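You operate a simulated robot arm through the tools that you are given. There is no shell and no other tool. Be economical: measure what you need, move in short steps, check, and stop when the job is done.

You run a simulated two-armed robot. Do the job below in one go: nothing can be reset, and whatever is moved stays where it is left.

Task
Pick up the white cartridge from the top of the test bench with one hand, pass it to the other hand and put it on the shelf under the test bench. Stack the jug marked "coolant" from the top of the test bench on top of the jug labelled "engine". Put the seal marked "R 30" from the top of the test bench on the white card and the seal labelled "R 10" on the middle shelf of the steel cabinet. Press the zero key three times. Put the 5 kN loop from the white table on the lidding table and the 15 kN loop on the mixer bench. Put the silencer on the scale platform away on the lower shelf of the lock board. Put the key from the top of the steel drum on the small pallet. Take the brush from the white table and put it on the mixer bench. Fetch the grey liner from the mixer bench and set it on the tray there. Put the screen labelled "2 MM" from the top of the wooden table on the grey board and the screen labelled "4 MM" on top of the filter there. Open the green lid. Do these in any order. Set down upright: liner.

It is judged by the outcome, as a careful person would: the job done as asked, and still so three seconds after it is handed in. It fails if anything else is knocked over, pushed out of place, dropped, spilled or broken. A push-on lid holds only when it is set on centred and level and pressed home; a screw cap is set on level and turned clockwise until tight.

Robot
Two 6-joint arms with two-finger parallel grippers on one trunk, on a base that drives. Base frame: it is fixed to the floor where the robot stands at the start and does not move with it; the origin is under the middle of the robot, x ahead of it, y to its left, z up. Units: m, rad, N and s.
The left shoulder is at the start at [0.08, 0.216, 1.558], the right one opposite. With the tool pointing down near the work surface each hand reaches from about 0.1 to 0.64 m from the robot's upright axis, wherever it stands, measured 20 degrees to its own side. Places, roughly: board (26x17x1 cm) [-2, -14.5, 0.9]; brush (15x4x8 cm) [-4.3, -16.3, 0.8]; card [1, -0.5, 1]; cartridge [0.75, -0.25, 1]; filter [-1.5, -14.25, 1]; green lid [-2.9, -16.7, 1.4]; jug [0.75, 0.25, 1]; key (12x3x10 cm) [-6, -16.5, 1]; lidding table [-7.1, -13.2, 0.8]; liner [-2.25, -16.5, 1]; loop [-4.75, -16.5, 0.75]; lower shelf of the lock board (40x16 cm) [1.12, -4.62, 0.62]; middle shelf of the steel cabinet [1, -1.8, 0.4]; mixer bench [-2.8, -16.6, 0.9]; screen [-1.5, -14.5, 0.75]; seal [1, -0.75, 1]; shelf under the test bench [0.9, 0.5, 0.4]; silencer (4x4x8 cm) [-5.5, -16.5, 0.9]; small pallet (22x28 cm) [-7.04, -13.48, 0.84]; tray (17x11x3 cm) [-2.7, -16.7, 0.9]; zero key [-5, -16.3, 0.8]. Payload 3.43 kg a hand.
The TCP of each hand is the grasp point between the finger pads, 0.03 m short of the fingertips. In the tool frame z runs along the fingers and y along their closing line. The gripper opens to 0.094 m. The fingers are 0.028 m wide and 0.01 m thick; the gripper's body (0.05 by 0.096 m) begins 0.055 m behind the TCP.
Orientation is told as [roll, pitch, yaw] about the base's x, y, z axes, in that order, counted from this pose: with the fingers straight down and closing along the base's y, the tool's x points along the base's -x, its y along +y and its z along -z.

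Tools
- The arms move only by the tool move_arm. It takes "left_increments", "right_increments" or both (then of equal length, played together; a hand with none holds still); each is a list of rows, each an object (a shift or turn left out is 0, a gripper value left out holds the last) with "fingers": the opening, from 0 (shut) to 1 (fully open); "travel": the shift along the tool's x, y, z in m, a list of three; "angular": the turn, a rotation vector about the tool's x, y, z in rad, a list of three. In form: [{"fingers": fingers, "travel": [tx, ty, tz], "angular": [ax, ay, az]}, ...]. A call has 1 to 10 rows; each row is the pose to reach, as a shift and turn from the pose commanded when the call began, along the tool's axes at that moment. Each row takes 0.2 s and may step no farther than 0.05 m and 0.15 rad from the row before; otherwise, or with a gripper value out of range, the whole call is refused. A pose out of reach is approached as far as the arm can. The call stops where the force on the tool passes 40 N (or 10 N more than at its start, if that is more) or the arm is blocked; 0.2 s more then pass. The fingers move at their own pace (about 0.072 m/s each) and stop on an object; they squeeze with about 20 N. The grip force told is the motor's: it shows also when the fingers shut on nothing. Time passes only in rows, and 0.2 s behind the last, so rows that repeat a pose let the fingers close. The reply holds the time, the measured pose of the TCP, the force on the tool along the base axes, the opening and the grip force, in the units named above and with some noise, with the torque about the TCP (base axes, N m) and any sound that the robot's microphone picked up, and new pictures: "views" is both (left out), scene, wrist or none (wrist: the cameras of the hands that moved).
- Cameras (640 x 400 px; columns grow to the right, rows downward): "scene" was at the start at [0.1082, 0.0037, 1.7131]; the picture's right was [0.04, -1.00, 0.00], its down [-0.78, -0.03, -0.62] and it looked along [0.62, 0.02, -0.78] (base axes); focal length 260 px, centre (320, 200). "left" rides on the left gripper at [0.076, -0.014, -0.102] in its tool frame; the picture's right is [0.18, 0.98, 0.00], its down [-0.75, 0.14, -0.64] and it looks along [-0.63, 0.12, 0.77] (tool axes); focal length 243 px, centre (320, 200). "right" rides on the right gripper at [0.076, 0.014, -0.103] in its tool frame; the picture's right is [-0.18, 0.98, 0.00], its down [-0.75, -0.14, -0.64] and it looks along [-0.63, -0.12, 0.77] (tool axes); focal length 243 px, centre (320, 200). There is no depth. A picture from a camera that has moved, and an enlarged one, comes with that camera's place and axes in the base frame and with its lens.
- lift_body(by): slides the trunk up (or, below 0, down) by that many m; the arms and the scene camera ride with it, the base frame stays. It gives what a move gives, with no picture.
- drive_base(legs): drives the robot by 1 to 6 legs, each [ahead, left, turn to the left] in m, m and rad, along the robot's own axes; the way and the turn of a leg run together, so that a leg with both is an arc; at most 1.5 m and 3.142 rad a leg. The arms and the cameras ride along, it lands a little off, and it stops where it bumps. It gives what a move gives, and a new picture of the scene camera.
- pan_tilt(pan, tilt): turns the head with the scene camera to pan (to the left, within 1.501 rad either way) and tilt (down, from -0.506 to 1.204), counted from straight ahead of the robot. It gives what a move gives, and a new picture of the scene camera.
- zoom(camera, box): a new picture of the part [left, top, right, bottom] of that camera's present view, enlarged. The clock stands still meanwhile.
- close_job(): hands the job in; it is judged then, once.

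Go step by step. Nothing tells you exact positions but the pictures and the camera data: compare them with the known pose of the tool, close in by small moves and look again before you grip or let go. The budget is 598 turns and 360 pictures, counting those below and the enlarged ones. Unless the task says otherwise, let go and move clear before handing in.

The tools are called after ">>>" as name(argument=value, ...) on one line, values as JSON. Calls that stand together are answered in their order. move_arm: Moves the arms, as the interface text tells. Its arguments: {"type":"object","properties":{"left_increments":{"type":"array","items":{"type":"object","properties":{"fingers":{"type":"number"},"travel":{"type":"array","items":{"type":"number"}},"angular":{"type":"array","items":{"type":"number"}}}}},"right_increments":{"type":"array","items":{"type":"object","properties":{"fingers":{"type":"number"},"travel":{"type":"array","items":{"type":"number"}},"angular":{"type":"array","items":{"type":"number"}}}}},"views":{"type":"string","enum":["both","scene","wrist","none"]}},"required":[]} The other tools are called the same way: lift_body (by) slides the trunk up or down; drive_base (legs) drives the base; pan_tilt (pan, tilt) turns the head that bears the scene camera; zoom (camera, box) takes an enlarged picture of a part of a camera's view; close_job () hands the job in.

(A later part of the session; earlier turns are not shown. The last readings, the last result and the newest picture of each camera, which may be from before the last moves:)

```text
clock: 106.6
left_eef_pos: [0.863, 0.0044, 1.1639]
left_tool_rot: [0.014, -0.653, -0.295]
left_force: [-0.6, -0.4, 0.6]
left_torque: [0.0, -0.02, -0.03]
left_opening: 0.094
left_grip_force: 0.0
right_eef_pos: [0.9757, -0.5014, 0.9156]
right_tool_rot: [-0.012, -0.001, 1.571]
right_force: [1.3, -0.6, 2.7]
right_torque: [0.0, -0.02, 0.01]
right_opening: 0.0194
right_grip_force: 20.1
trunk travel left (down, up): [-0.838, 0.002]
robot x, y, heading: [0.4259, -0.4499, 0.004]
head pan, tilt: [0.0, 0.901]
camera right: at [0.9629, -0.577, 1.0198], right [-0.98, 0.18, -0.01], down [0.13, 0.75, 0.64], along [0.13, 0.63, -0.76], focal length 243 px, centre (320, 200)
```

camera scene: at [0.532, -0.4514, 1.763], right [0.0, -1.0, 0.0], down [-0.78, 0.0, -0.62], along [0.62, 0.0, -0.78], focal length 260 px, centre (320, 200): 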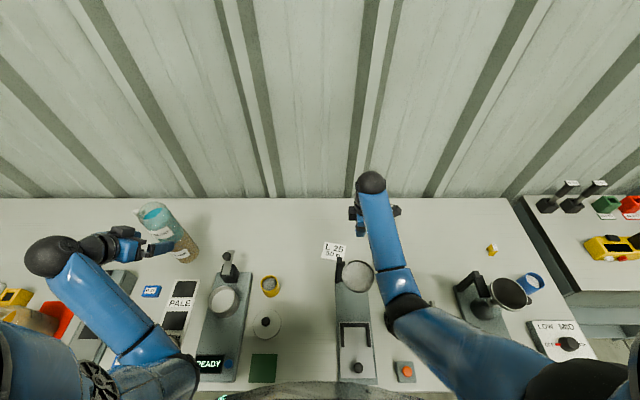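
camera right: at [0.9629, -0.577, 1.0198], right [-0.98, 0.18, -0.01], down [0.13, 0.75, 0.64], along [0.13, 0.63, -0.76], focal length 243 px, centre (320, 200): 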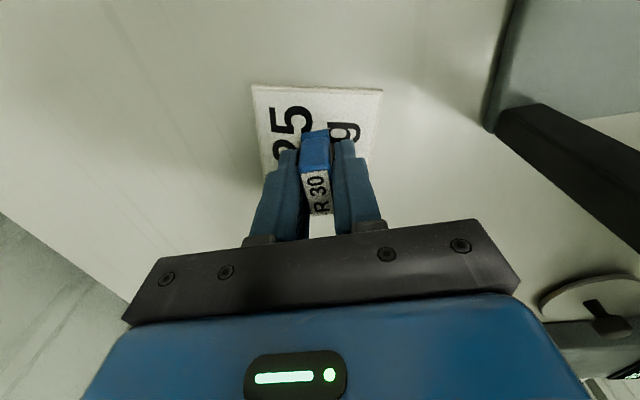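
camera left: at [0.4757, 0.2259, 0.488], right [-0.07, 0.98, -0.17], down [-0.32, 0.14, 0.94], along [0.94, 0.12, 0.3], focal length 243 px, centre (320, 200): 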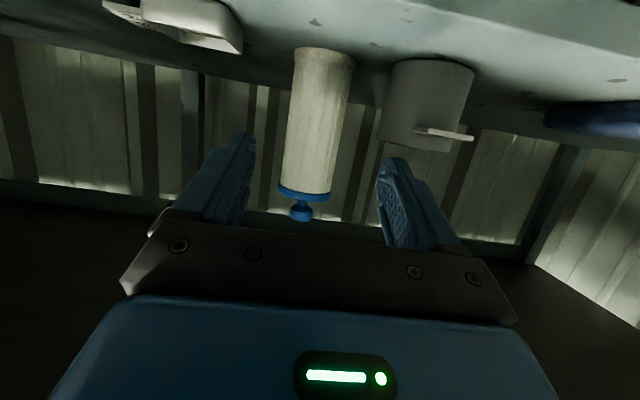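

Contact with the card. Open and rise.

>>> move_arm(right_increments=[{"fingers": 0.4}, {"fingers": 0.6}, {"travel": [0, 0, -0.02], "fingers": 0.6}, {"travel": [0, 0, -0.06], "fingers": 0.6}, {"travel": [0, 0, -0.1], "fingers": 0.6}, {"travel": [0, 0, -0.13], "fingers": 0.6}], views="wrist")

```text
clock: 108.0
left_eef_pos: [0.8624, 0.0047, 1.1622]
left_tool_rot: [0.014, -0.652, -0.294]
left_force: [-0.5, 0.8, -0.5]
left_torque: [0.02, 0.0, -0.01]
left_opening: 0.0943
left_grip_force: 0.0
right_eef_pos: [0.976, -0.4992, 1.0453]
right_tool_rot: [-0.006, -0.002, 1.571]
right_force: [0.6, -0.4, 0.0]
right_torque: [-0.02, 0.01, -0.03]
right_opening: 0.0565
right_grip_force: 0.0
trunk travel left (down, up): [-0.838, 0.002]
robot x, y, heading: [0.4252, -0.4474, 0.001]
head pan, tilt: [0.0, 0.901]
camera right: at [0.9625, -0.5758, 1.1483], right [-0.98, 0.18, -0.01], down [0.14, 0.75, 0.64], along [0.12, 0.63, -0.77], focal length 243 px, centre (320, 200)
```

right: 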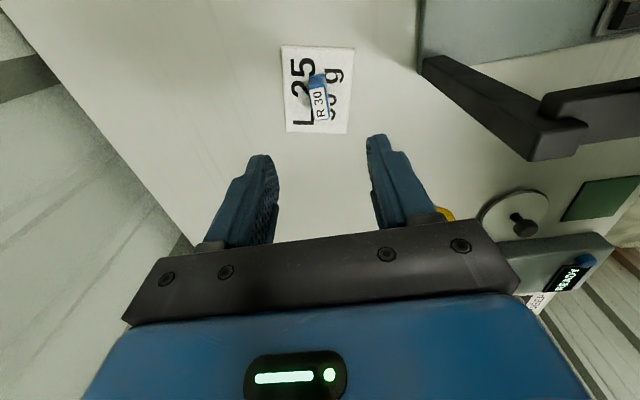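

R30 is placed on the card. Drive right toward the R10 seal.

>>> drive_base(legs=[[0, -0.55, 0]])

>>> zoom(camera="right", box=[0, 0, 640, 400])

```text
clock: 111.2
left_eef_pos: [0.8559, -0.5252, 1.1528]
left_tool_rot: [-0.009, -0.653, -0.299]
left_force: [-0.5, 1.1, -0.7]
left_torque: [-0.13, -0.08, -0.08]
left_opening: 0.0939
left_grip_force: 0.1
right_eef_pos: [0.9581, -1.0307, 1.0427]
right_tool_rot: [-0.003, 0.016, 1.554]
right_force: [0.4, 2.4, -1.8]
right_torque: [-0.14, 0.06, 0.0]
right_opening: 0.0563
right_grip_force: 0.1
trunk travel left (down, up): [-0.838, 0.002]
robot x, y, heading: [0.3972, -0.9864, -0.018]
head pan, tilt: [0.0, 0.901]
camera scene: at [0.5178, -0.9569, 1.7621], right [-0.02, -1.0, 0.02], down [-0.79, 0.0, -0.62], along [0.62, -0.03, -0.79], focal length 260 px, centre (320, 200)
```

scene: 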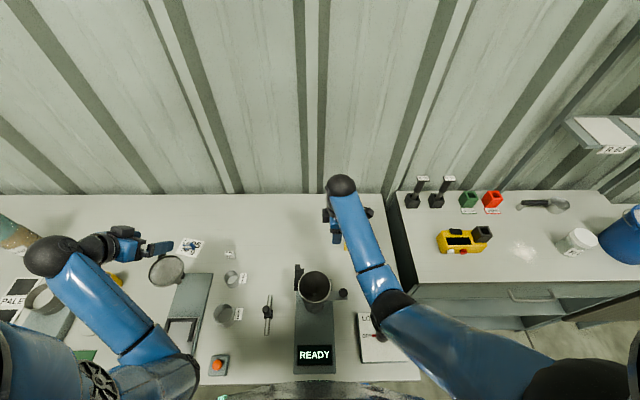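

```text
1.00 times, centred on (320, 200) of right (not enlarged: the box is as wide or as high as the picture)
camera zoom: at [0.9427, -1.1053, 1.1475], right [-0.98, 0.2, -0.01], down [0.15, 0.76, 0.63], along [0.13, 0.62, -0.78], focal length 243 px, centre (320, 200)
```

zoom: 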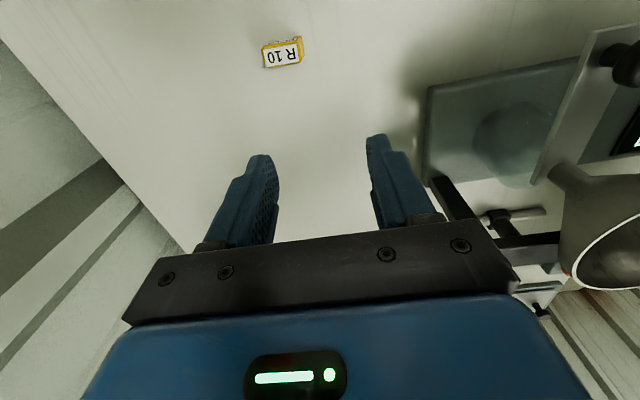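

R10 lies with its long side along x, so I turn the hand back to yaw 0 (closing along y) over it.

>>> move_arm(right_increments=[{"travel": [0.005, -0.002, 0], "angular": [0, 0, 0.145]}, {"travel": [0.01, -0.005, 0], "angular": [0, 0, 0.29]}, {"travel": [0.015, -0.007, 0], "angular": [0, 0, 0.435]}, {"travel": [0.02, -0.01, 0], "angular": [0, 0, 0.58]}, {"travel": [0.025, -0.012, 0], "angular": [0, 0, 0.725]}, {"travel": [0.03, -0.015, 0], "angular": [0, 0, 0.87]}, {"travel": [0.035, -0.018, 0], "angular": [0, 0, 1.015]}, {"travel": [0.04, -0.02, 0], "angular": [0, 0, 1.16]}, {"travel": [0.047, -0.024, 0], "angular": [0, 0, 1.305]}, {"travel": [0.047, -0.024, 0], "angular": [0, 0, 1.45]}], views="none")

>>> move_arm(right_increments=[{"travel": [0, 0, 0.02], "angular": [0, 0, 0.1]}, {"travel": [0, 0, 0.05], "angular": [0, 0, 0.1]}], views="wrist")

```text
clock: 113.4
left_eef_pos: [0.8511, -0.5422, 1.1631]
left_tool_rot: [0.015, -0.652, -0.314]
left_force: [0.2, -0.3, 0.9]
left_torque: [0.05, 0.0, 0.02]
left_opening: 0.0941
left_grip_force: 0.0
right_eef_pos: [0.9765, -1.0948, 1.0447]
right_tool_rot: [0.001, -0.007, 0.101]
right_force: [0.0, -0.2, 0.2]
right_torque: [0.02, 0.0, 0.0]
right_opening: 0.0565
right_grip_force: 0.0
trunk travel left (down, up): [-0.838, 0.002]
robot x, y, heading: [0.398, -0.9845, -0.019]
head pan, tilt: [0.0, 0.901]
```

```text
clock: 114.0
left_eef_pos: [0.8502, -0.5418, 1.1633]
left_tool_rot: [0.015, -0.653, -0.314]
left_force: [0.6, 0.7, -0.2]
left_torque: [0.01, -0.01, 0.01]
left_opening: 0.094
left_grip_force: 0.0
right_eef_pos: [0.978, -1.0947, 0.9922]
right_tool_rot: [0.005, -0.009, 0.001]
right_force: [0.4, -0.1, -0.5]
right_torque: [0.0, 0.03, -0.01]
right_opening: 0.0562
right_grip_force: 0.1
trunk travel left (down, up): [-0.838, 0.002]
robot x, y, heading: [0.4005, -0.981, -0.019]
head pan, tilt: [0.0, 0.901]
camera right: at [0.9018, -1.0808, 1.0953], right [0.18, 0.98, 0.0], down [0.75, -0.14, 0.65], along [0.64, -0.12, -0.76], focal length 243 px, centre (320, 200)
```

right: 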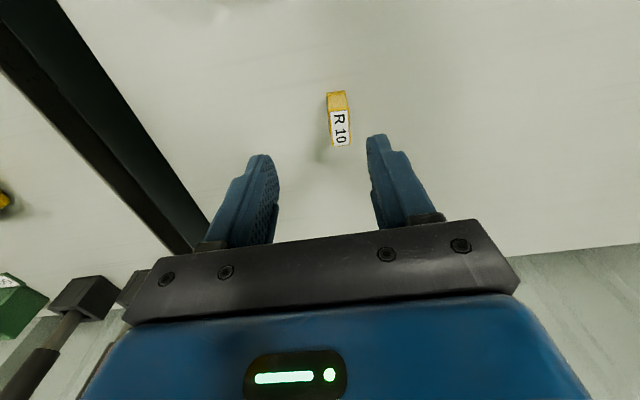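

>>> move_arm(right_increments=[{"travel": [-0.008, 0.013, 0.02]}, {"travel": [-0.008, 0.013, 0.05]}, {"travel": [-0.008, 0.013, 0.075]}], views="wrist")

```text
clock: 114.8
left_eef_pos: [0.8482, -0.5422, 1.1634]
left_tool_rot: [0.013, -0.652, -0.314]
left_force: [0.1, -0.2, 0.5]
left_torque: [-0.02, 0.01, 0.02]
left_opening: 0.0942
left_grip_force: 0.1
right_eef_pos: [0.9853, -1.078, 0.9201]
right_tool_rot: [0.003, -0.008, 0.003]
right_force: [-0.3, 0.4, -1.0]
right_torque: [-0.01, 0.01, 0.03]
right_opening: 0.0562
right_grip_force: 0.1
trunk travel left (down, up): [-0.838, 0.002]
robot x, y, heading: [0.3996, -0.983, -0.018]
head pan, tilt: [0.0, 0.901]
camera right: at [0.9085, -1.0652, 1.023], right [0.18, 0.98, 0.0], down [0.75, -0.14, 0.65], along [0.64, -0.11, -0.76], focal length 243 px, centre (320, 200)
```

right: 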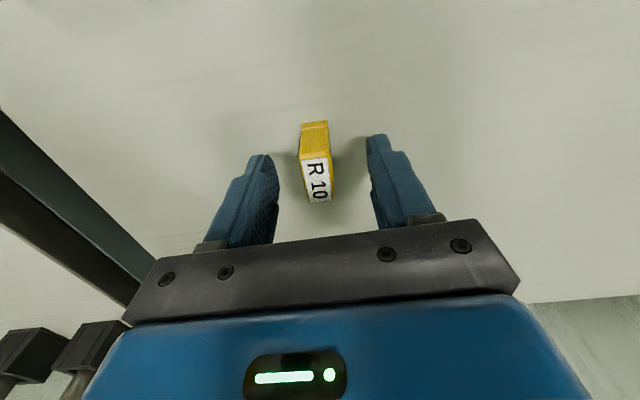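

Centred. Lower 5 mm, close and lift.

>>> move_arm(right_increments=[{"travel": [0, 0, 0.005]}, {"travel": [0, 0, 0.005], "fingers": 0.3}, {"travel": [0, 0, 0.005], "fingers": 0.0}, {"travel": [0, 0, 0.005], "fingers": 0.0}, {"travel": [0, 0, -0.03], "fingers": 0.0}, {"travel": [0, 0, -0.07], "fingers": 0.0}, {"travel": [0, 0, -0.11], "fingers": 0.0}, {"travel": [0, 0, -0.13], "fingers": 0.0}], views="wrist")

```text
clock: 116.6
left_eef_pos: [0.8495, -0.5423, 1.1638]
left_tool_rot: [0.014, -0.653, -0.315]
left_force: [-0.1, 0.4, 0.3]
left_torque: [0.04, -0.01, -0.01]
left_opening: 0.0942
left_grip_force: 0.0
right_eef_pos: [0.982, -1.0805, 1.0517]
right_tool_rot: [0.001, -0.008, 0.004]
right_force: [0.8, -0.1, -0.2]
right_torque: [0.0, -0.02, 0.01]
right_opening: 0.0195
right_grip_force: 20.1
trunk travel left (down, up): [-0.838, 0.002]
robot x, y, heading: [0.3997, -0.9854, -0.023]
head pan, tilt: [0.0, 0.901]
camera right: at [0.9062, -1.066, 1.1545], right [0.18, 0.98, 0.0], down [0.75, -0.14, 0.65], along [0.64, -0.12, -0.76], focal length 243 px, centre (320, 200)
```

right: 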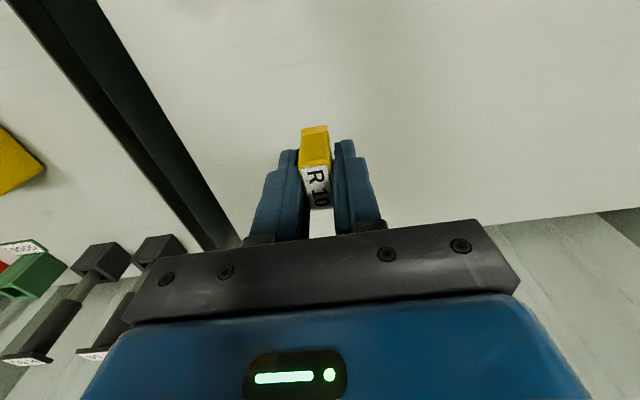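

R10 held. Slide right 4 cm, back off, then drive to the steel cabinet.

>>> move_arm(right_increments=[{"travel": [0, -0.04, 0]}], views="none")

>>> drive_base(legs=[[-0.6, 0, 0], [0, -0.8, 0.02]])

```text
clock: 117.0
left_eef_pos: [0.8514, -0.5436, 1.1646]
left_tool_rot: [0.017, -0.653, -0.315]
left_force: [-0.3, -0.6, 0.1]
left_torque: [-0.01, -0.02, 0.0]
left_opening: 0.0941
left_grip_force: 0.0
right_eef_pos: [0.981, -1.1192, 1.0531]
right_tool_rot: [0.003, -0.009, 0.003]
right_force: [0.1, -0.1, -0.7]
right_torque: [0.0, 0.02, 0.02]
right_opening: 0.0195
right_grip_force: 20.6
trunk travel left (down, up): [-0.838, 0.002]
robot x, y, heading: [0.4012, -0.9878, -0.016]
head pan, tilt: [0.0, 0.901]
```

```text
clock: 124.3
left_eef_pos: [0.2257, -1.3225, 1.1624]
left_tool_rot: [0.011, -0.653, -0.305]
left_force: [0.6, -0.2, -0.2]
left_torque: [-0.01, -0.01, -0.02]
left_opening: 0.0941
left_grip_force: 0.0
right_eef_pos: [0.3629, -1.899, 1.0534]
right_tool_rot: [0.001, -0.009, 0.011]
right_force: [0.5, 0.5, 0.2]
right_torque: [0.02, 0.03, -0.03]
right_opening: 0.0193
right_grip_force: 19.8
trunk travel left (down, up): [-0.838, 0.002]
robot x, y, heading: [-0.2168, -1.7709, -0.012]
head pan, tilt: [0.0, 0.901]
camera scene: at [-0.1114, -1.7692, 1.763], right [-0.01, -1.0, 0.0], down [-0.78, 0.01, -0.62], along [0.62, -0.01, -0.78], focal length 260 px, centre (320, 200)
```

scene: 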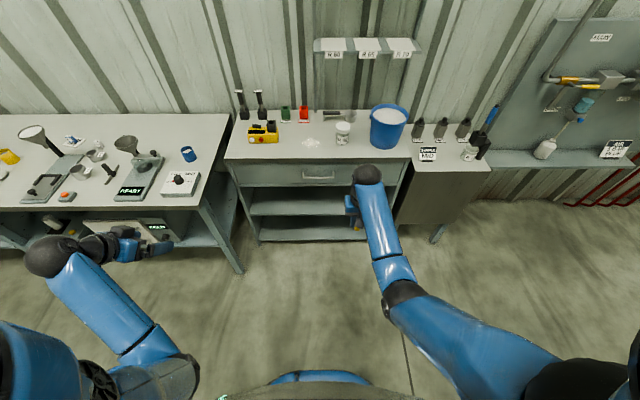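

Cabinet with drawer and two open shelves below. Lower the trunk and look.

>>> lift_body(by=-0.5)

>>> pan_tilt(pan=0, tilt=0.6)

```text
refused: -0.5 is not a number from -0.4 to 0.4
```

```text
clock: 125.1
left_eef_pos: [0.2258, -1.3245, 1.1631]
left_tool_rot: [0.014, -0.652, -0.306]
left_force: [-0.5, -0.1, 0.4]
left_torque: [-0.01, 0.01, 0.01]
left_opening: 0.094
left_grip_force: 0.0
right_eef_pos: [0.3621, -1.9011, 1.0539]
right_tool_rot: [0.001, -0.008, 0.009]
right_force: [0.8, 0.4, -0.5]
right_torque: [0.01, 0.0, -0.01]
right_opening: 0.0195
right_grip_force: 20.1
trunk travel left (down, up): [-0.838, 0.002]
robot x, y, heading: [-0.2187, -1.7692, -0.012]
head pan, tilt: [0.0, 0.6]
camera scene: at [-0.0986, -1.7714, 1.7877], right [-0.01, -1.0, 0.0], down [-0.57, 0.01, -0.82], along [0.82, -0.01, -0.57], focal length 260 px, centre (320, 200)
```

scene: 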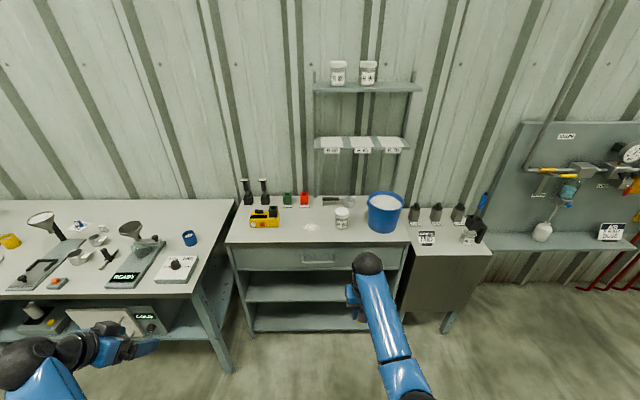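

>>> lift_body(by=-0.4)

>>> lift_body(by=-0.2)

>>> pan_tilt(pan=0, tilt=0.5)

```text
clock: 128.9
left_eef_pos: [0.2259, -1.3246, 0.7636]
left_tool_rot: [0.013, -0.653, -0.307]
left_force: [-0.6, 0.0, -0.6]
left_torque: [-0.02, 0.01, -0.01]
left_opening: 0.094
left_grip_force: 0.1
right_eef_pos: [0.3614, -1.9005, 0.6535]
right_tool_rot: [0.002, -0.008, 0.011]
right_force: [0.0, 0.7, -0.4]
right_torque: [0.01, -0.03, -0.03]
right_opening: 0.0196
right_grip_force: 20.4
trunk travel left (down, up): [-0.438, 0.402]
robot x, y, heading: [-0.2199, -1.7726, -0.01]
head pan, tilt: [0.0, 0.6]
```

```text
clock: 131.1
left_eef_pos: [0.2255, -1.325, 0.5635]
left_tool_rot: [0.014, -0.654, -0.306]
left_force: [-0.5, -0.8, 0.1]
left_torque: [0.04, 0.02, 0.01]
left_opening: 0.0938
left_grip_force: 0.1
right_eef_pos: [0.3617, -1.9, 0.4531]
right_tool_rot: [0.002, -0.008, 0.01]
right_force: [0.5, -0.1, -0.6]
right_torque: [0.04, -0.02, 0.01]
right_opening: 0.0196
right_grip_force: 20.1
trunk travel left (down, up): [-0.238, 0.602]
robot x, y, heading: [-0.2196, -1.7724, -0.008]
head pan, tilt: [0.0, 0.6]
```

```text
clock: 131.7
left_eef_pos: [0.2248, -1.324, 0.5636]
left_tool_rot: [0.015, -0.655, -0.304]
left_force: [-0.6, -0.3, 0.9]
left_torque: [0.01, 0.01, 0.03]
left_opening: 0.094
left_grip_force: 0.0
right_eef_pos: [0.3625, -1.9002, 0.4528]
right_tool_rot: [0.001, -0.009, 0.009]
right_force: [0.1, -0.7, -0.8]
right_torque: [0.02, -0.03, 0.0]
right_opening: 0.0194
right_grip_force: 20.1
trunk travel left (down, up): [-0.238, 0.602]
robot x, y, heading: [-0.2207, -1.7702, -0.014]
head pan, tilt: [0.0, 0.499]
camera scene: at [-0.0961, -1.7715, 1.1968], right [-0.01, -1.0, 0.0], down [-0.48, 0.01, -0.88], along [0.88, -0.01, -0.48], focal length 260 px, centre (320, 200)
```

scene: 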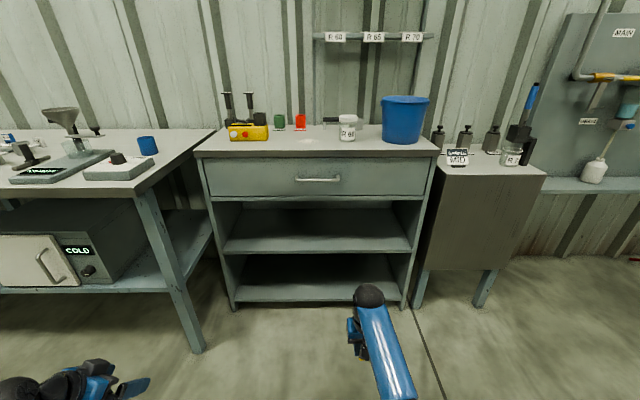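

Middle shelf: front edge x≈0.85, z≈0.40, open height ~0.29. Pitch the right hand to nearly horizontal.

>>> move_arm(right_increments=[{"travel": [0.005, 0, -0.01], "angular": [0, -0.14, 0]}, {"travel": [0.01, 0, -0.02], "angular": [0, -0.28, 0]}, {"travel": [0.015, 0, -0.03], "angular": [0, -0.42, 0]}, {"travel": [0.02, 0, -0.04], "angular": [0, -0.56, 0]}, {"travel": [0.025, 0, -0.05], "angular": [0, -0.7, 0]}, {"travel": [0.03, 0, -0.06], "angular": [0, -0.84, 0]}, {"travel": [0.035, 0, -0.07], "angular": [0, -0.98, 0]}, {"travel": [0.04, 0, -0.08], "angular": [0, -1.12, 0]}, {"travel": [0.045, 0, -0.09], "angular": [0, -1.26, 0]}, {"travel": [0.05, 0, -0.1], "angular": [0, -1.4, 0]}], views="scene")

```text
clock: 133.9
left_eef_pos: [0.2252, -1.3253, 0.5634]
left_tool_rot: [0.015, -0.652, -0.306]
left_force: [-0.7, 0.4, -0.9]
left_torque: [0.02, -0.01, 0.02]
left_opening: 0.0941
left_grip_force: 0.0
right_eef_pos: [0.3108, -1.9018, 0.5529]
right_tool_rot: [0.017, -1.41, -0.005]
right_force: [0.1, 0.3, 0.6]
right_torque: [0.0, 0.03, 0.03]
right_opening: 0.0195
right_grip_force: 20.4
trunk travel left (down, up): [-0.238, 0.602]
robot x, y, heading: [-0.2169, -1.7706, -0.011]
head pan, tilt: [0.0, 0.499]
camera scene: at [-0.0963, -1.7716, 1.1969], right [-0.01, -1.0, 0.0], down [-0.48, 0.01, -0.88], along [0.88, -0.01, -0.48], focal length 260 px, centre (320, 200)
```

scene: 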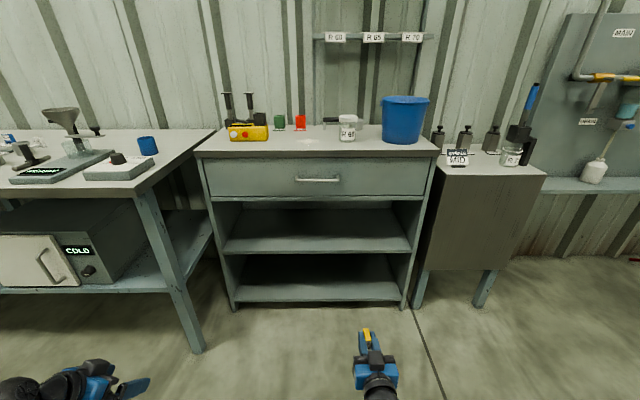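

Drive right 0.12 and forward 0.5 to bring the seal into the shelf opening.

>>> drive_base(legs=[[0, -0.12, 0.01], [0.5, 0, 0]])

```text
clock: 137.7
left_eef_pos: [0.7251, -1.4482, 0.5634]
left_tool_rot: [0.013, -0.652, -0.308]
left_force: [0.1, 0.1, 0.1]
left_torque: [0.03, -0.04, 0.01]
left_opening: 0.094
left_grip_force: 0.0
right_eef_pos: [0.8121, -2.0244, 0.5522]
right_tool_rot: [0.009, -1.409, 0.0]
right_force: [-0.1, -0.3, -0.7]
right_torque: [-0.01, 0.0, 0.0]
right_opening: 0.0195
right_grip_force: 20.2
trunk travel left (down, up): [-0.238, 0.602]
robot x, y, heading: [0.279, -1.8933, -0.015]
head pan, tilt: [0.0, 0.499]
camera scene: at [0.4039, -1.8946, 1.1968], right [-0.01, -1.0, 0.0], down [-0.48, 0.01, -0.88], along [0.88, -0.01, -0.48], focal length 260 px, centre (320, 200)
```

scene: 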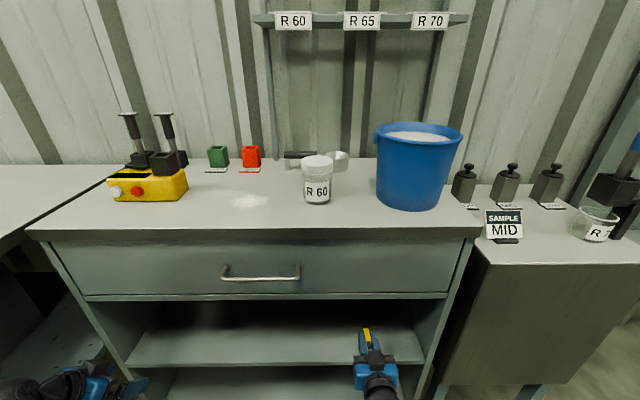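

Shelf z≈0.415, edge x≈0.845. Advance 7.5 cm and lower to just above.

>>> move_arm(right_increments=[{"travel": [-0.006, 0.01, 0.037]}, {"travel": [-0.012, 0.02, 0.074]}, {"travel": [0.02, 0.02, 0.079]}, {"travel": [0.055, 0.02, 0.084]}, {"travel": [0.085, 0.02, 0.09]}], views="wrist")

>>> zoom(camera="scene", box=[260, 275, 460, 400])

```text
clock: 138.9
left_eef_pos: [0.7254, -1.4476, 0.5635]
left_tool_rot: [0.015, -0.654, -0.309]
left_force: [-0.2, -0.1, 0.8]
left_torque: [-0.01, 0.01, 0.01]
left_opening: 0.094
left_grip_force: 0.0
right_eef_pos: [0.8853, -2.0041, 0.4519]
right_tool_rot: [0.012, -1.408, -0.001]
right_force: [0.3, -0.3, 0.0]
right_torque: [0.0, 0.02, 0.03]
right_opening: 0.0195
right_grip_force: 20.2
trunk travel left (down, up): [-0.238, 0.602]
robot x, y, heading: [0.2742, -1.8956, -0.011]
head pan, tilt: [0.0, 0.499]
camera right: at [0.7735, -1.9901, 0.3944], right [0.02, 0.98, 0.18], down [-0.51, -0.15, 0.85], along [0.86, -0.11, 0.5], focal length 243 px, centre (320, 200)
```

right: 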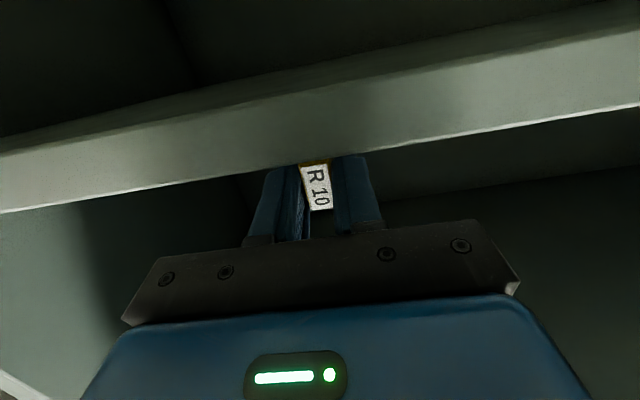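

```text
3.20 times, centred on (360, 338) of scene
camera zoom: at [0.4036, -1.8947, 1.1969], right [-0.01, -1.0, 0.0], down [-0.48, 0.01, -0.88], along [0.88, -0.01, -0.48], focal length 832 px, centre (192, -240)
```

zoom: 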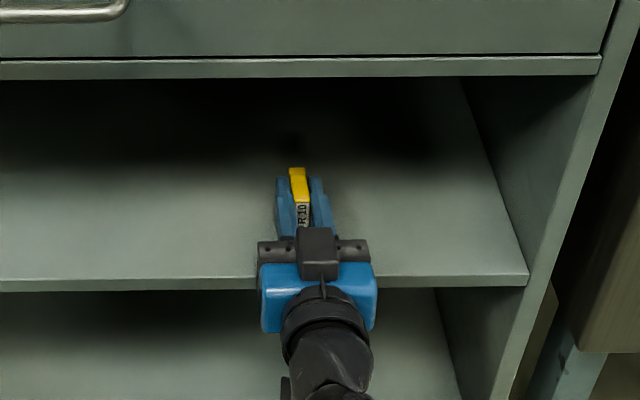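

>>> move_arm(right_increments=[{"travel": [0.005, 0, 0.001]}, {"travel": [0.01, 0, 0.002]}, {"travel": [0.014, 0, 0.002]}], views="none")

```text
clock: 139.7
left_eef_pos: [0.7245, -1.4488, 0.565]
left_tool_rot: [0.013, -0.652, -0.307]
left_force: [-0.3, -0.2, -0.1]
left_torque: [0.0, -0.02, 0.0]
left_opening: 0.094
left_grip_force: 0.0
right_eef_pos: [0.8877, -2.0015, 0.4407]
right_tool_rot: [0.014, -1.413, -0.001]
right_force: [-1.7, -1.1, 14.5]
right_torque: [-0.03, -0.46, -0.02]
right_opening: 0.0199
right_grip_force: 19.4
trunk travel left (down, up): [-0.238, 0.602]
robot x, y, heading: [0.2817, -1.8988, -0.005]
head pan, tilt: [0.0, 0.499]
```

Contact at the seal tip. Open and withdraw.

>>> move_arm(right_increments=[{"fingers": 0.3}, {"fingers": 0.5}, {"travel": [-0.003, 0, 0], "fingers": 0.5}, {"travel": [-0.006, 0, -0.03], "fingers": 0.5}, {"travel": [-0.01, 0, -0.07], "fingers": 0.5}, {"travel": [-0.02, 0, -0.11], "fingers": 0.5}], views="none")

>>> zoom(camera="scene", box=[260, 275, 460, 400])

```text
clock: 141.1
left_eef_pos: [0.7245, -1.4492, 0.5644]
left_tool_rot: [0.013, -0.653, -0.307]
left_force: [-0.1, -1.0, 0.5]
left_torque: [0.01, 0.0, 0.02]
left_opening: 0.0941
left_grip_force: 0.0
right_eef_pos: [0.7813, -2.0018, 0.476]
right_tool_rot: [0.009, -1.41, 0.0]
right_force: [-0.3, -0.2, -0.7]
right_torque: [0.0, -0.01, 0.0]
right_opening: 0.047
right_grip_force: 0.0
trunk travel left (down, up): [-0.238, 0.602]
robot x, y, heading: [0.2784, -1.8952, -0.015]
head pan, tilt: [0.0, 0.499]
```

```text
3.20 times, centred on (360, 338) of scene
camera zoom: at [0.4027, -1.8947, 1.197], right [-0.01, -1.0, 0.0], down [-0.48, 0.01, -0.88], along [0.88, -0.01, -0.48], focal length 832 px, centre (192, -240)
```

zoom: 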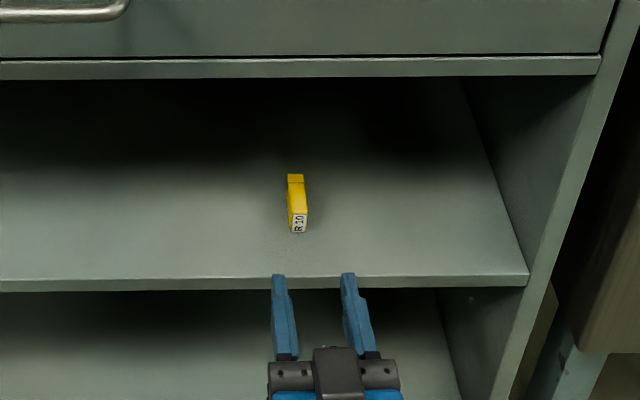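

R10 placed. Now back off, and turn toward the far area (−y).

>>> drive_base(legs=[[-1.0, 0, 0], [0, 0, -1.57]])

>>> lift_body(by=0.4)

>>> pan_tilt(pan=0, tilt=0.2)

```text
clock: 150.0
left_eef_pos: [-0.2501, -2.3312, 0.5637]
left_tool_rot: [0.014, -0.652, -1.898]
left_force: [-0.6, -0.1, -1.1]
left_torque: [0.01, 0.01, 0.0]
left_opening: 0.0941
left_grip_force: 0.0
right_eef_pos: [-0.8061, -2.3761, 0.475]
right_tool_rot: [0.011, -1.408, -1.591]
right_force: [-0.4, 0.0, -0.7]
right_torque: [0.02, 0.0, -0.03]
right_opening: 0.047
right_grip_force: 0.0
trunk travel left (down, up): [-0.238, 0.602]
robot x, y, heading: [-0.6881, -1.8793, -1.605]
head pan, tilt: [0.0, 0.499]
camera scene: at [-0.689, -1.9969, 1.1969], right [-1.0, 0.03, 0.0], down [0.01, 0.48, -0.88], along [-0.03, -0.88, -0.48], focal length 260 px, centre (320, 200)
```

scene: 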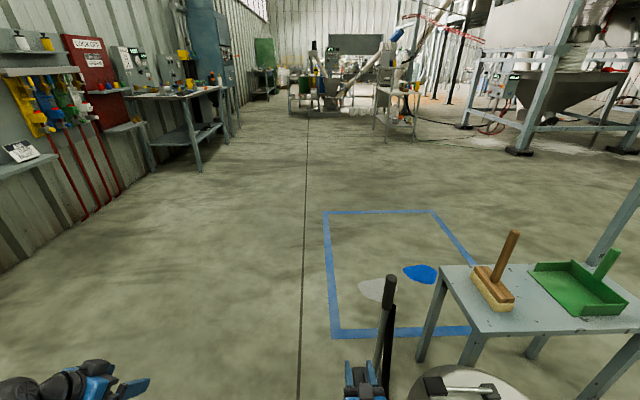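

```text
clock: 153.8
left_eef_pos: [-0.2517, -2.3329, 0.962]
left_tool_rot: [0.014, -0.655, -1.898]
left_force: [0.1, 0.5, 0.2]
left_torque: [-0.01, 0.02, 0.03]
left_opening: 0.0942
left_grip_force: 0.2
right_eef_pos: [-0.8054, -2.377, 0.8748]
right_tool_rot: [0.011, -1.408, -1.593]
right_force: [-0.1, 0.5, 0.4]
right_torque: [0.0, 0.0, -0.03]
right_opening: 0.0471
right_grip_force: 0.1
trunk travel left (down, up): [-0.638, 0.202]
robot x, y, heading: [-0.6824, -1.8752, -1.604]
head pan, tilt: [0.0, 0.499]
```

```text
clock: 154.7
left_eef_pos: [-0.2502, -2.3311, 0.9643]
left_tool_rot: [0.014, -0.653, -1.898]
left_force: [-0.3, 0.3, 0.0]
left_torque: [0.0, -0.02, 0.01]
left_opening: 0.0938
left_grip_force: 0.2
right_eef_pos: [-0.8057, -2.375, 0.8753]
right_tool_rot: [0.01, -1.407, -1.59]
right_force: [0.1, -1.2, 0.6]
right_torque: [0.01, 0.01, 0.02]
right_opening: 0.0472
right_grip_force: 0.0
trunk travel left (down, up): [-0.638, 0.202]
robot x, y, heading: [-0.6876, -1.8746, -1.601]
head pan, tilt: [0.0, 0.201]
camera scene: at [-0.6888, -1.9993, 1.6245], right [-1.0, 0.03, 0.0], down [0.01, 0.2, -0.98], along [-0.03, -0.98, -0.2], focal length 260 px, centre (320, 200)
```

scene: 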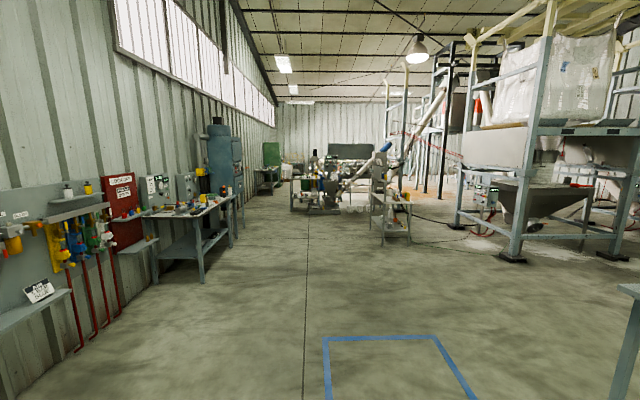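

The way ahead looks open along x≈-0.2. Drive left 0.45 then ahead in steps.

>>> drive_base(legs=[[0, 0.4, 0.03], [1.5, 0, 0], [1.5, 0, 0], [1.5, 0, 0]])

```text
clock: 178.1
left_eef_pos: [0.4186, -6.7614, 0.9636]
left_tool_rot: [0.015, -0.653, -1.782]
left_force: [1.1, 0.3, 0.0]
left_torque: [0.02, -0.03, 0.04]
left_opening: 0.0939
left_grip_force: 0.0
right_eef_pos: [-0.1281, -6.8703, 0.8758]
right_tool_rot: [0.009, -1.408, -1.474]
right_force: [0.0, 0.5, -0.4]
right_torque: [-0.02, -0.02, 0.02]
right_opening: 0.047
right_grip_force: 0.1
trunk travel left (down, up): [-0.638, 0.202]
robot x, y, heading: [-0.0682, -6.3588, -1.486]
head pan, tilt: [0.0, 0.201]
camera scene: at [-0.0557, -6.4821, 1.6246], right [-1.0, -0.08, 0.0], down [-0.02, 0.2, -0.98], along [0.08, -0.98, -0.2], focal length 260 px, centre (320, 200)
```

scene: 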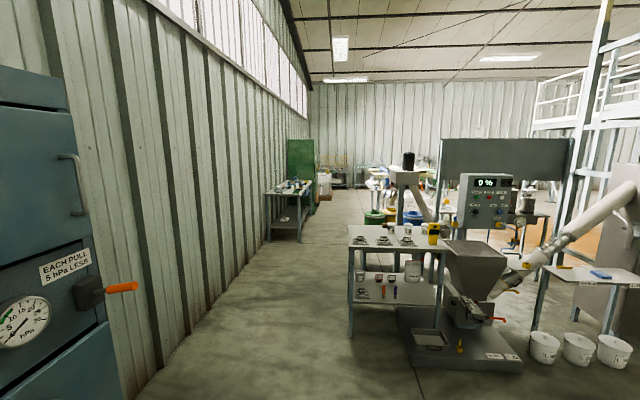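

An aisle runs between the wall and a table (edge x≈-0.16, y≈-8.5). I straighten, advance a bit and look.

>>> drive_base(legs=[[0, 0, -0.085], [0.7, 0, 0]])

>>> pan_tilt(pan=0.6, tilt=0.5)

```text
clock: 182.3
left_eef_pos: [0.3934, -7.4696, 0.9645]
left_tool_rot: [0.014, -0.653, -1.854]
left_force: [0.0, 0.3, -0.3]
left_torque: [-0.02, 0.04, 0.0]
left_opening: 0.094
left_grip_force: 0.1
right_eef_pos: [-0.1589, -7.539, 0.8739]
right_tool_rot: [0.009, -1.409, -1.546]
right_force: [-0.3, 0.3, -0.5]
right_torque: [0.02, -0.01, 0.0]
right_opening: 0.0471
right_grip_force: 0.1
trunk travel left (down, up): [-0.638, 0.202]
robot x, y, heading: [-0.0644, -7.0344, -1.557]
head pan, tilt: [0.0, 0.201]
camera scene: at [-0.0599, -7.1567, 1.6247], right [-1.0, -0.01, 0.0], down [0.0, 0.2, -0.98], along [0.01, -0.98, -0.2], focal length 260 px, centre (320, 200)
```

scene: 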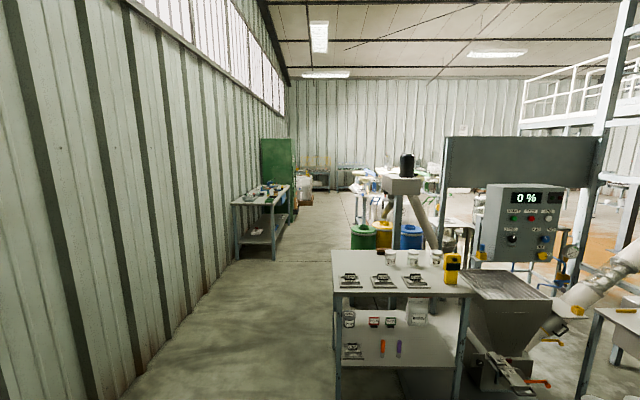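

```text
clock: 183.3
left_eef_pos: [0.3941, -7.4694, 0.9641]
left_tool_rot: [0.014, -0.654, -1.852]
left_force: [-0.9, -1.2, -0.6]
left_torque: [0.02, 0.03, 0.0]
left_opening: 0.0942
left_grip_force: 0.0
right_eef_pos: [-0.1601, -7.5395, 0.8759]
right_tool_rot: [0.009, -1.408, -1.546]
right_force: [-0.1, -0.5, -0.5]
right_torque: [0.02, -0.02, 0.0]
right_opening: 0.047
right_grip_force: 0.1
trunk travel left (down, up): [-0.638, 0.202]
robot x, y, heading: [-0.0636, -7.0365, -1.554]
head pan, tilt: [0.6, 0.499]
camera scene: at [-0.0087, -7.1386, 1.5969], right [-0.82, -0.58, 0.0], down [-0.28, 0.39, -0.88], along [0.51, -0.72, -0.48], focal length 260 px, centre (320, 200)
```

scene: 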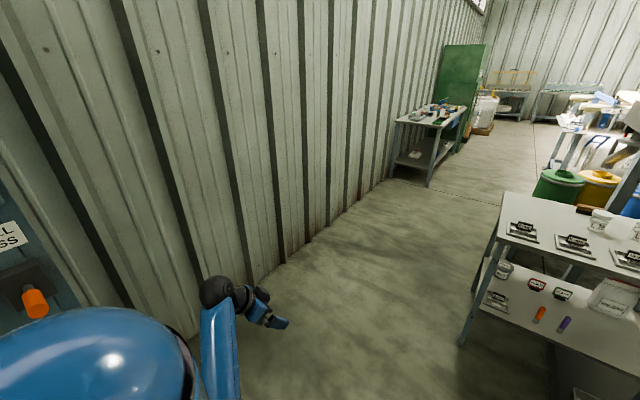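

Wall at x≈1.25, table edge x≈-0.17 from y=-8.5. Advance, shift left into the aisle, pass, then shift back.

>>> drive_base(legs=[[0.65, 0, 0], [0, 0.5, 0], [1.2, 0, 0]])

>>> pan_tilt(pan=-0.3, tilt=0.5)

```text
clock: 195.3
left_eef_pos: [0.9489, -9.3141, 0.9631]
left_tool_rot: [0.014, -0.652, -1.847]
left_force: [-0.4, 0.5, 0.0]
left_torque: [-0.01, 0.03, 0.04]
left_opening: 0.0939
left_grip_force: 0.2
right_eef_pos: [0.3984, -9.3866, 0.8745]
right_tool_rot: [0.011, -1.407, -1.541]
right_force: [-0.1, -0.3, -0.4]
right_torque: [0.02, 0.01, 0.02]
right_opening: 0.047
right_grip_force: 0.0
trunk travel left (down, up): [-0.638, 0.202]
robot x, y, heading: [0.4918, -8.8856, -1.555]
head pan, tilt: [0.6, 0.499]
camera scene: at [0.5464, -8.9857, 1.5969], right [-0.81, -0.58, 0.0], down [-0.28, 0.39, -0.88], along [0.51, -0.71, -0.48], focal length 260 px, centre (320, 200)
```

scene: 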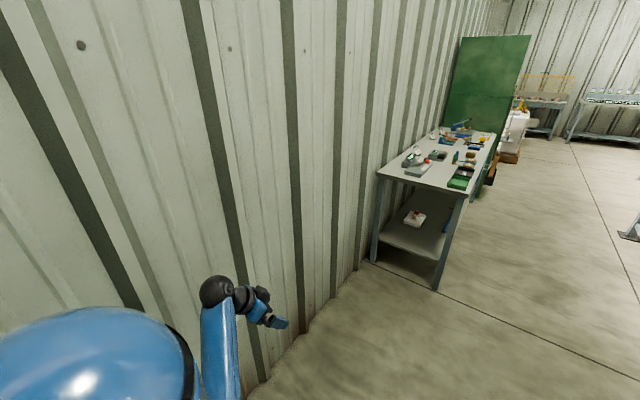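

```text
clock: 196.5
left_eef_pos: [0.9486, -9.3147, 0.963]
left_tool_rot: [0.014, -0.654, -1.847]
left_force: [0.6, 0.0, 0.8]
left_torque: [0.0, 0.0, -0.01]
left_opening: 0.0941
left_grip_force: 0.0
right_eef_pos: [0.3963, -9.3875, 0.8752]
right_tool_rot: [0.011, -1.408, -1.541]
right_force: [0.6, 0.3, -0.3]
right_torque: [-0.01, 0.02, 0.0]
right_opening: 0.0471
right_grip_force: 0.1
trunk travel left (down, up): [-0.638, 0.202]
robot x, y, heading: [0.4898, -8.8782, -1.557]
head pan, tilt: [-0.3, 0.499]
camera scene: at [0.4684, -8.9995, 1.5969], right [-0.96, 0.28, 0.0], down [0.13, 0.46, -0.88], along [-0.24, -0.84, -0.48], focal length 260 px, centre (320, 200)
```

scene: 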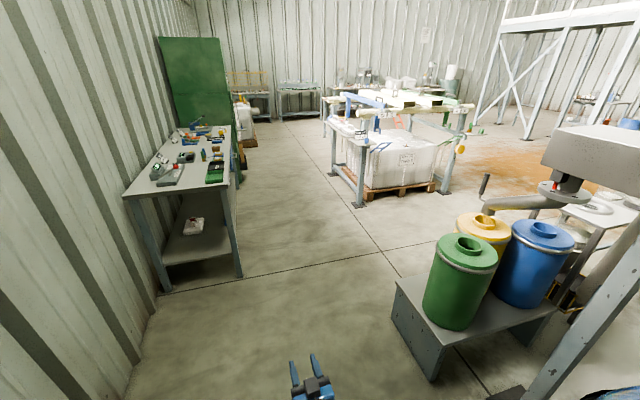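

Pass between the bins (x<-0.25) and the side table (x>0.64): tuck the left hand inward, shift to x≈0.15.

>>> move_arm(left_increments=[{"travel": [0, -0.04, 0]}, {"travel": [0, -0.08, 0]}, {"travel": [0, -0.12, 0]}, {"travel": [0, -0.16, 0]}, {"travel": [0, -0.2, 0]}, {"travel": [0, -0.24, 0]}], views="none")

>>> drive_base(legs=[[0.4, -0.3, -0.015], [1.5, 0, 0], [1.3, -0.1, 0]])

```text
clock: 197.9
left_eef_pos: [0.72, -9.2609, 0.9512]
left_tool_rot: [0.015, -0.654, -1.847]
left_force: [0.7, 0.2, 0.1]
left_torque: [0.02, -0.01, -0.01]
left_opening: 0.0942
left_grip_force: 0.0
left hand out of reach, approached as far as the arm can: row 6
right_eef_pos: [0.3969, -9.3876, 0.8758]
right_tool_rot: [0.011, -1.41, -1.543]
right_force: [0.8, 1.3, 0.3]
right_torque: [0.05, -0.01, 0.0]
right_opening: 0.0469
right_grip_force: 0.1
trunk travel left (down, up): [-0.638, 0.202]
robot x, y, heading: [0.4895, -8.8853, -1.549]
head pan, tilt: [-0.3, 0.499]
```

```text
clock: 213.9
left_eef_pos: [0.4456, -12.4386, 0.9502]
left_tool_rot: [0.013, -0.653, -1.819]
left_force: [-0.4, -0.1, -1.0]
left_torque: [0.02, 0.01, 0.04]
left_opening: 0.0938
left_grip_force: 0.1
right_eef_pos: [0.1261, -12.5738, 0.8753]
right_tool_rot: [0.011, -1.41, -1.511]
right_force: [1.3, -0.9, -0.4]
right_torque: [0.0, 0.01, 0.02]
right_opening: 0.047
right_grip_force: 0.0
trunk travel left (down, up): [-0.638, 0.202]
robot x, y, heading: [0.2057, -12.0682, -1.524]
head pan, tilt: [-0.3, 0.499]
camera scene: at [0.186, -12.1847, 1.597], right [-0.97, 0.25, 0.0], down [0.12, 0.46, -0.88], along [-0.22, -0.85, -0.48], focal length 260 px, centre (320, 200)
```

scene: 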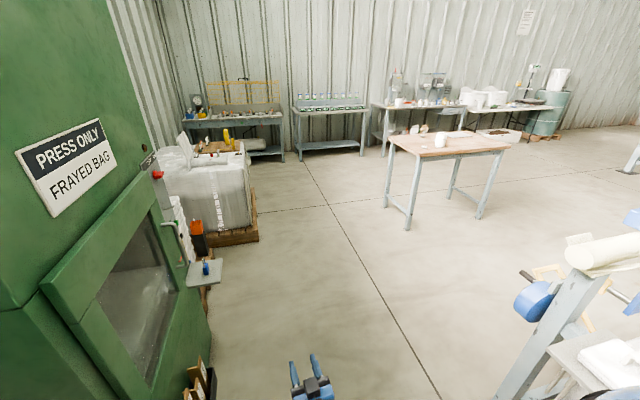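

The wooden table is ahead right, benches along the far wall. Zoom on it.

>>> zoom(camera="scene", box=[340, 50, 580, 200])

```text
2.67 times, centred on (460, 125) of scene
camera zoom: at [0.186, -12.1847, 1.597], right [-0.97, 0.25, 0.0], down [0.12, 0.46, -0.88], along [-0.22, -0.85, -0.48], focal length 694 px, centre (-53, 400)
```

zoom: 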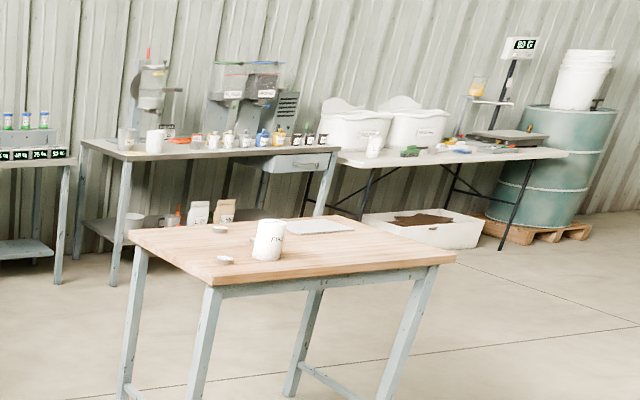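

Table spans about x −2.4…−1.3, near edge y≈−14.2. Drive down then right to stand before it.

>>> drive_base(legs=[[1.35, 0, -0.047], [0, -0.9, 0], [0, -0.7, 0]])

>>> lift_body(by=0.15)

>>> pan_tilt(pan=0, tilt=0.75)

```text
clock: 217.3
left_eef_pos: [0.4875, -12.8891, 0.9511]
left_tool_rot: [0.014, -0.653, -1.692]
left_force: [-0.4, 0.7, -0.3]
left_torque: [0.03, -0.05, 0.01]
left_opening: 0.0939
left_grip_force: 0.1
right_eef_pos: [0.188, -13.0634, 0.8746]
right_tool_rot: [0.017, -1.411, -1.391]
right_force: [-0.3, -0.2, -0.1]
right_torque: [0.01, 0.0, 0.03]
right_opening: 0.0468
right_grip_force: 0.1
trunk travel left (down, up): [-0.638, 0.202]
robot x, y, heading: [0.2019, -12.5483, -1.399]
head pan, tilt: [-0.3, 0.499]
stopped in leg 1: the robot was blocked; the commanded pose is now the measured one
camera scene: at [0.1969, -12.6689, 1.5971], right [-0.99, 0.12, 0.0], down [0.06, 0.47, -0.88], along [-0.11, -0.87, -0.48], focal length 260 px, centre (320, 200)
```

scene: 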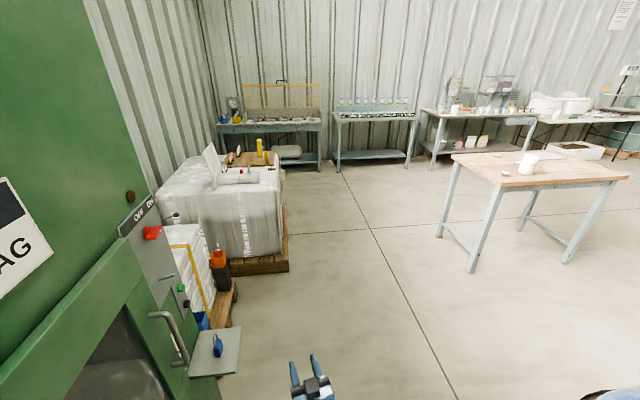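

```text
clock: 219.0
left_eef_pos: [0.4884, -12.8911, 1.1008]
left_tool_rot: [0.014, -0.653, -1.691]
left_force: [-0.1, 0.1, 0.5]
left_torque: [0.01, -0.03, 0.0]
left_opening: 0.094
left_grip_force: 0.0
right_eef_pos: [0.189, -13.0644, 1.0266]
right_tool_rot: [0.009, -1.408, -1.384]
right_force: [-0.3, 0.6, -0.6]
right_torque: [0.02, 0.01, 0.02]
right_opening: 0.0471
right_grip_force: 0.0
trunk travel left (down, up): [-0.788, 0.052]
robot x, y, heading: [0.2015, -12.5543, -1.396]
head pan, tilt: [-0.3, 0.499]
```

```text
clock: 219.8
left_eef_pos: [0.4871, -12.8909, 1.0998]
left_tool_rot: [0.015, -0.652, -1.691]
left_force: [0.9, 0.9, 0.0]
left_torque: [0.0, 0.02, 0.01]
left_opening: 0.0939
left_grip_force: 0.1
right_eef_pos: [0.1892, -13.0649, 1.0258]
right_tool_rot: [0.009, -1.408, -1.383]
right_force: [-0.1, -0.4, -0.3]
right_torque: [0.0, 0.04, -0.02]
right_opening: 0.0468
right_grip_force: 0.1
trunk travel left (down, up): [-0.788, 0.052]
robot x, y, heading: [0.2017, -12.5504, -1.399]
head pan, tilt: [0.0, 0.75]
camera scene: at [0.225, -12.6629, 1.725], right [-0.98, -0.17, 0.0], down [-0.12, 0.67, -0.73], along [0.13, -0.72, -0.68], focal length 260 px, centre (320, 200)
```

scene: 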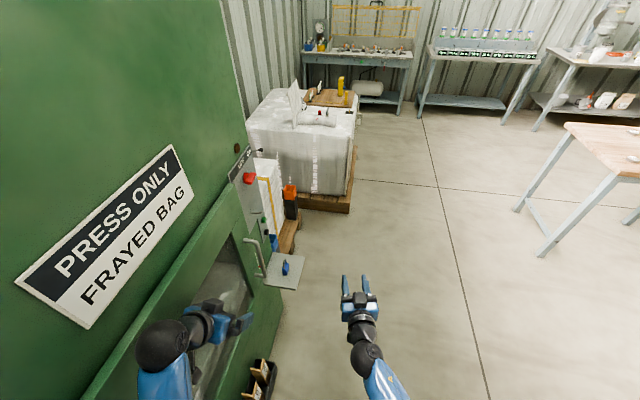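

Bumped against the green cabinet at left. Move right first, then straighten and go on.

>>> drive_base(legs=[[0, -0.3, 0], [0, 0, -0.17], [1.0, 0, 0]])

```text
clock: 227.3
left_eef_pos: [0.1512, -13.9802, 1.1003]
left_tool_rot: [0.014, -0.652, -1.857]
left_force: [0.0, 0.7, 0.7]
left_torque: [-0.01, -0.02, 0.0]
left_opening: 0.0939
left_grip_force: 0.1
right_eef_pos: [-0.1714, -14.1026, 1.0247]
right_tool_rot: [0.008, -1.409, -1.549]
right_force: [-1.4, 0.1, 0.0]
right_torque: [0.0, 0.0, 0.02]
right_opening: 0.047
right_grip_force: 0.0
trunk travel left (down, up): [-0.788, 0.052]
robot x, y, heading: [-0.073, -13.601, -1.565]
head pan, tilt: [0.0, 0.75]
camera scene: at [-0.0706, -13.7103, 1.7251], right [-1.0, -0.01, 0.0], down [-0.01, 0.68, -0.73], along [0.01, -0.73, -0.68], focal length 260 px, centre (320, 200)
```

scene: 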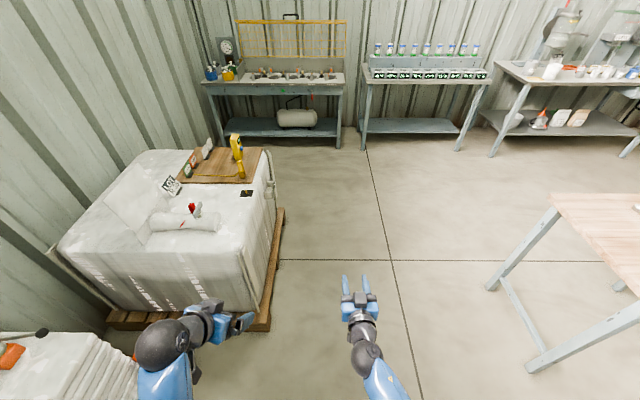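

>>> drive_base(legs=[[-0.1, 0, 0], [0, -1.3, 0]])

```text
clock: 234.5
left_eef_pos: [-1.1373, -13.8992, 1.1003]
left_tool_rot: [0.011, -0.654, -1.841]
left_force: [0.5, -0.5, -0.2]
left_torque: [-0.04, -0.02, 0.0]
left_opening: 0.0942
left_grip_force: 0.0
right_eef_pos: [-1.4604, -14.026, 1.025]
right_tool_rot: [0.006, -1.409, -1.53]
right_force: [1.8, 0.7, 0.0]
right_torque: [-0.03, -0.01, -0.03]
right_opening: 0.0468
right_grip_force: 0.1
trunk travel left (down, up): [-0.788, 0.052]
robot x, y, heading: [-1.3702, -13.5213, -1.54]
head pan, tilt: [0.0, 0.75]
camera scene: at [-1.3643, -13.6334, 1.7249], right [-1.0, -0.02, 0.0], down [-0.02, 0.68, -0.73], along [0.02, -0.73, -0.68], focal length 260 px, centre (320, 200)
```

scene: 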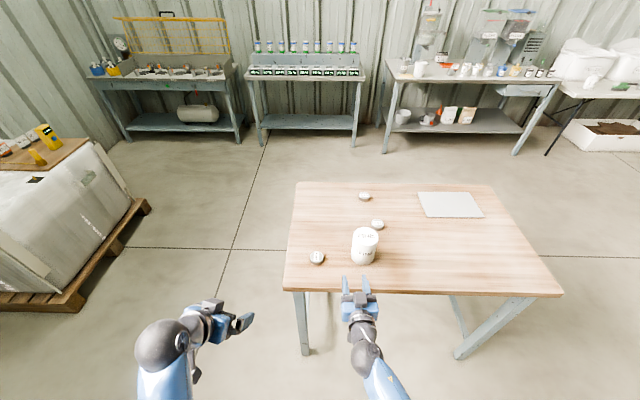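

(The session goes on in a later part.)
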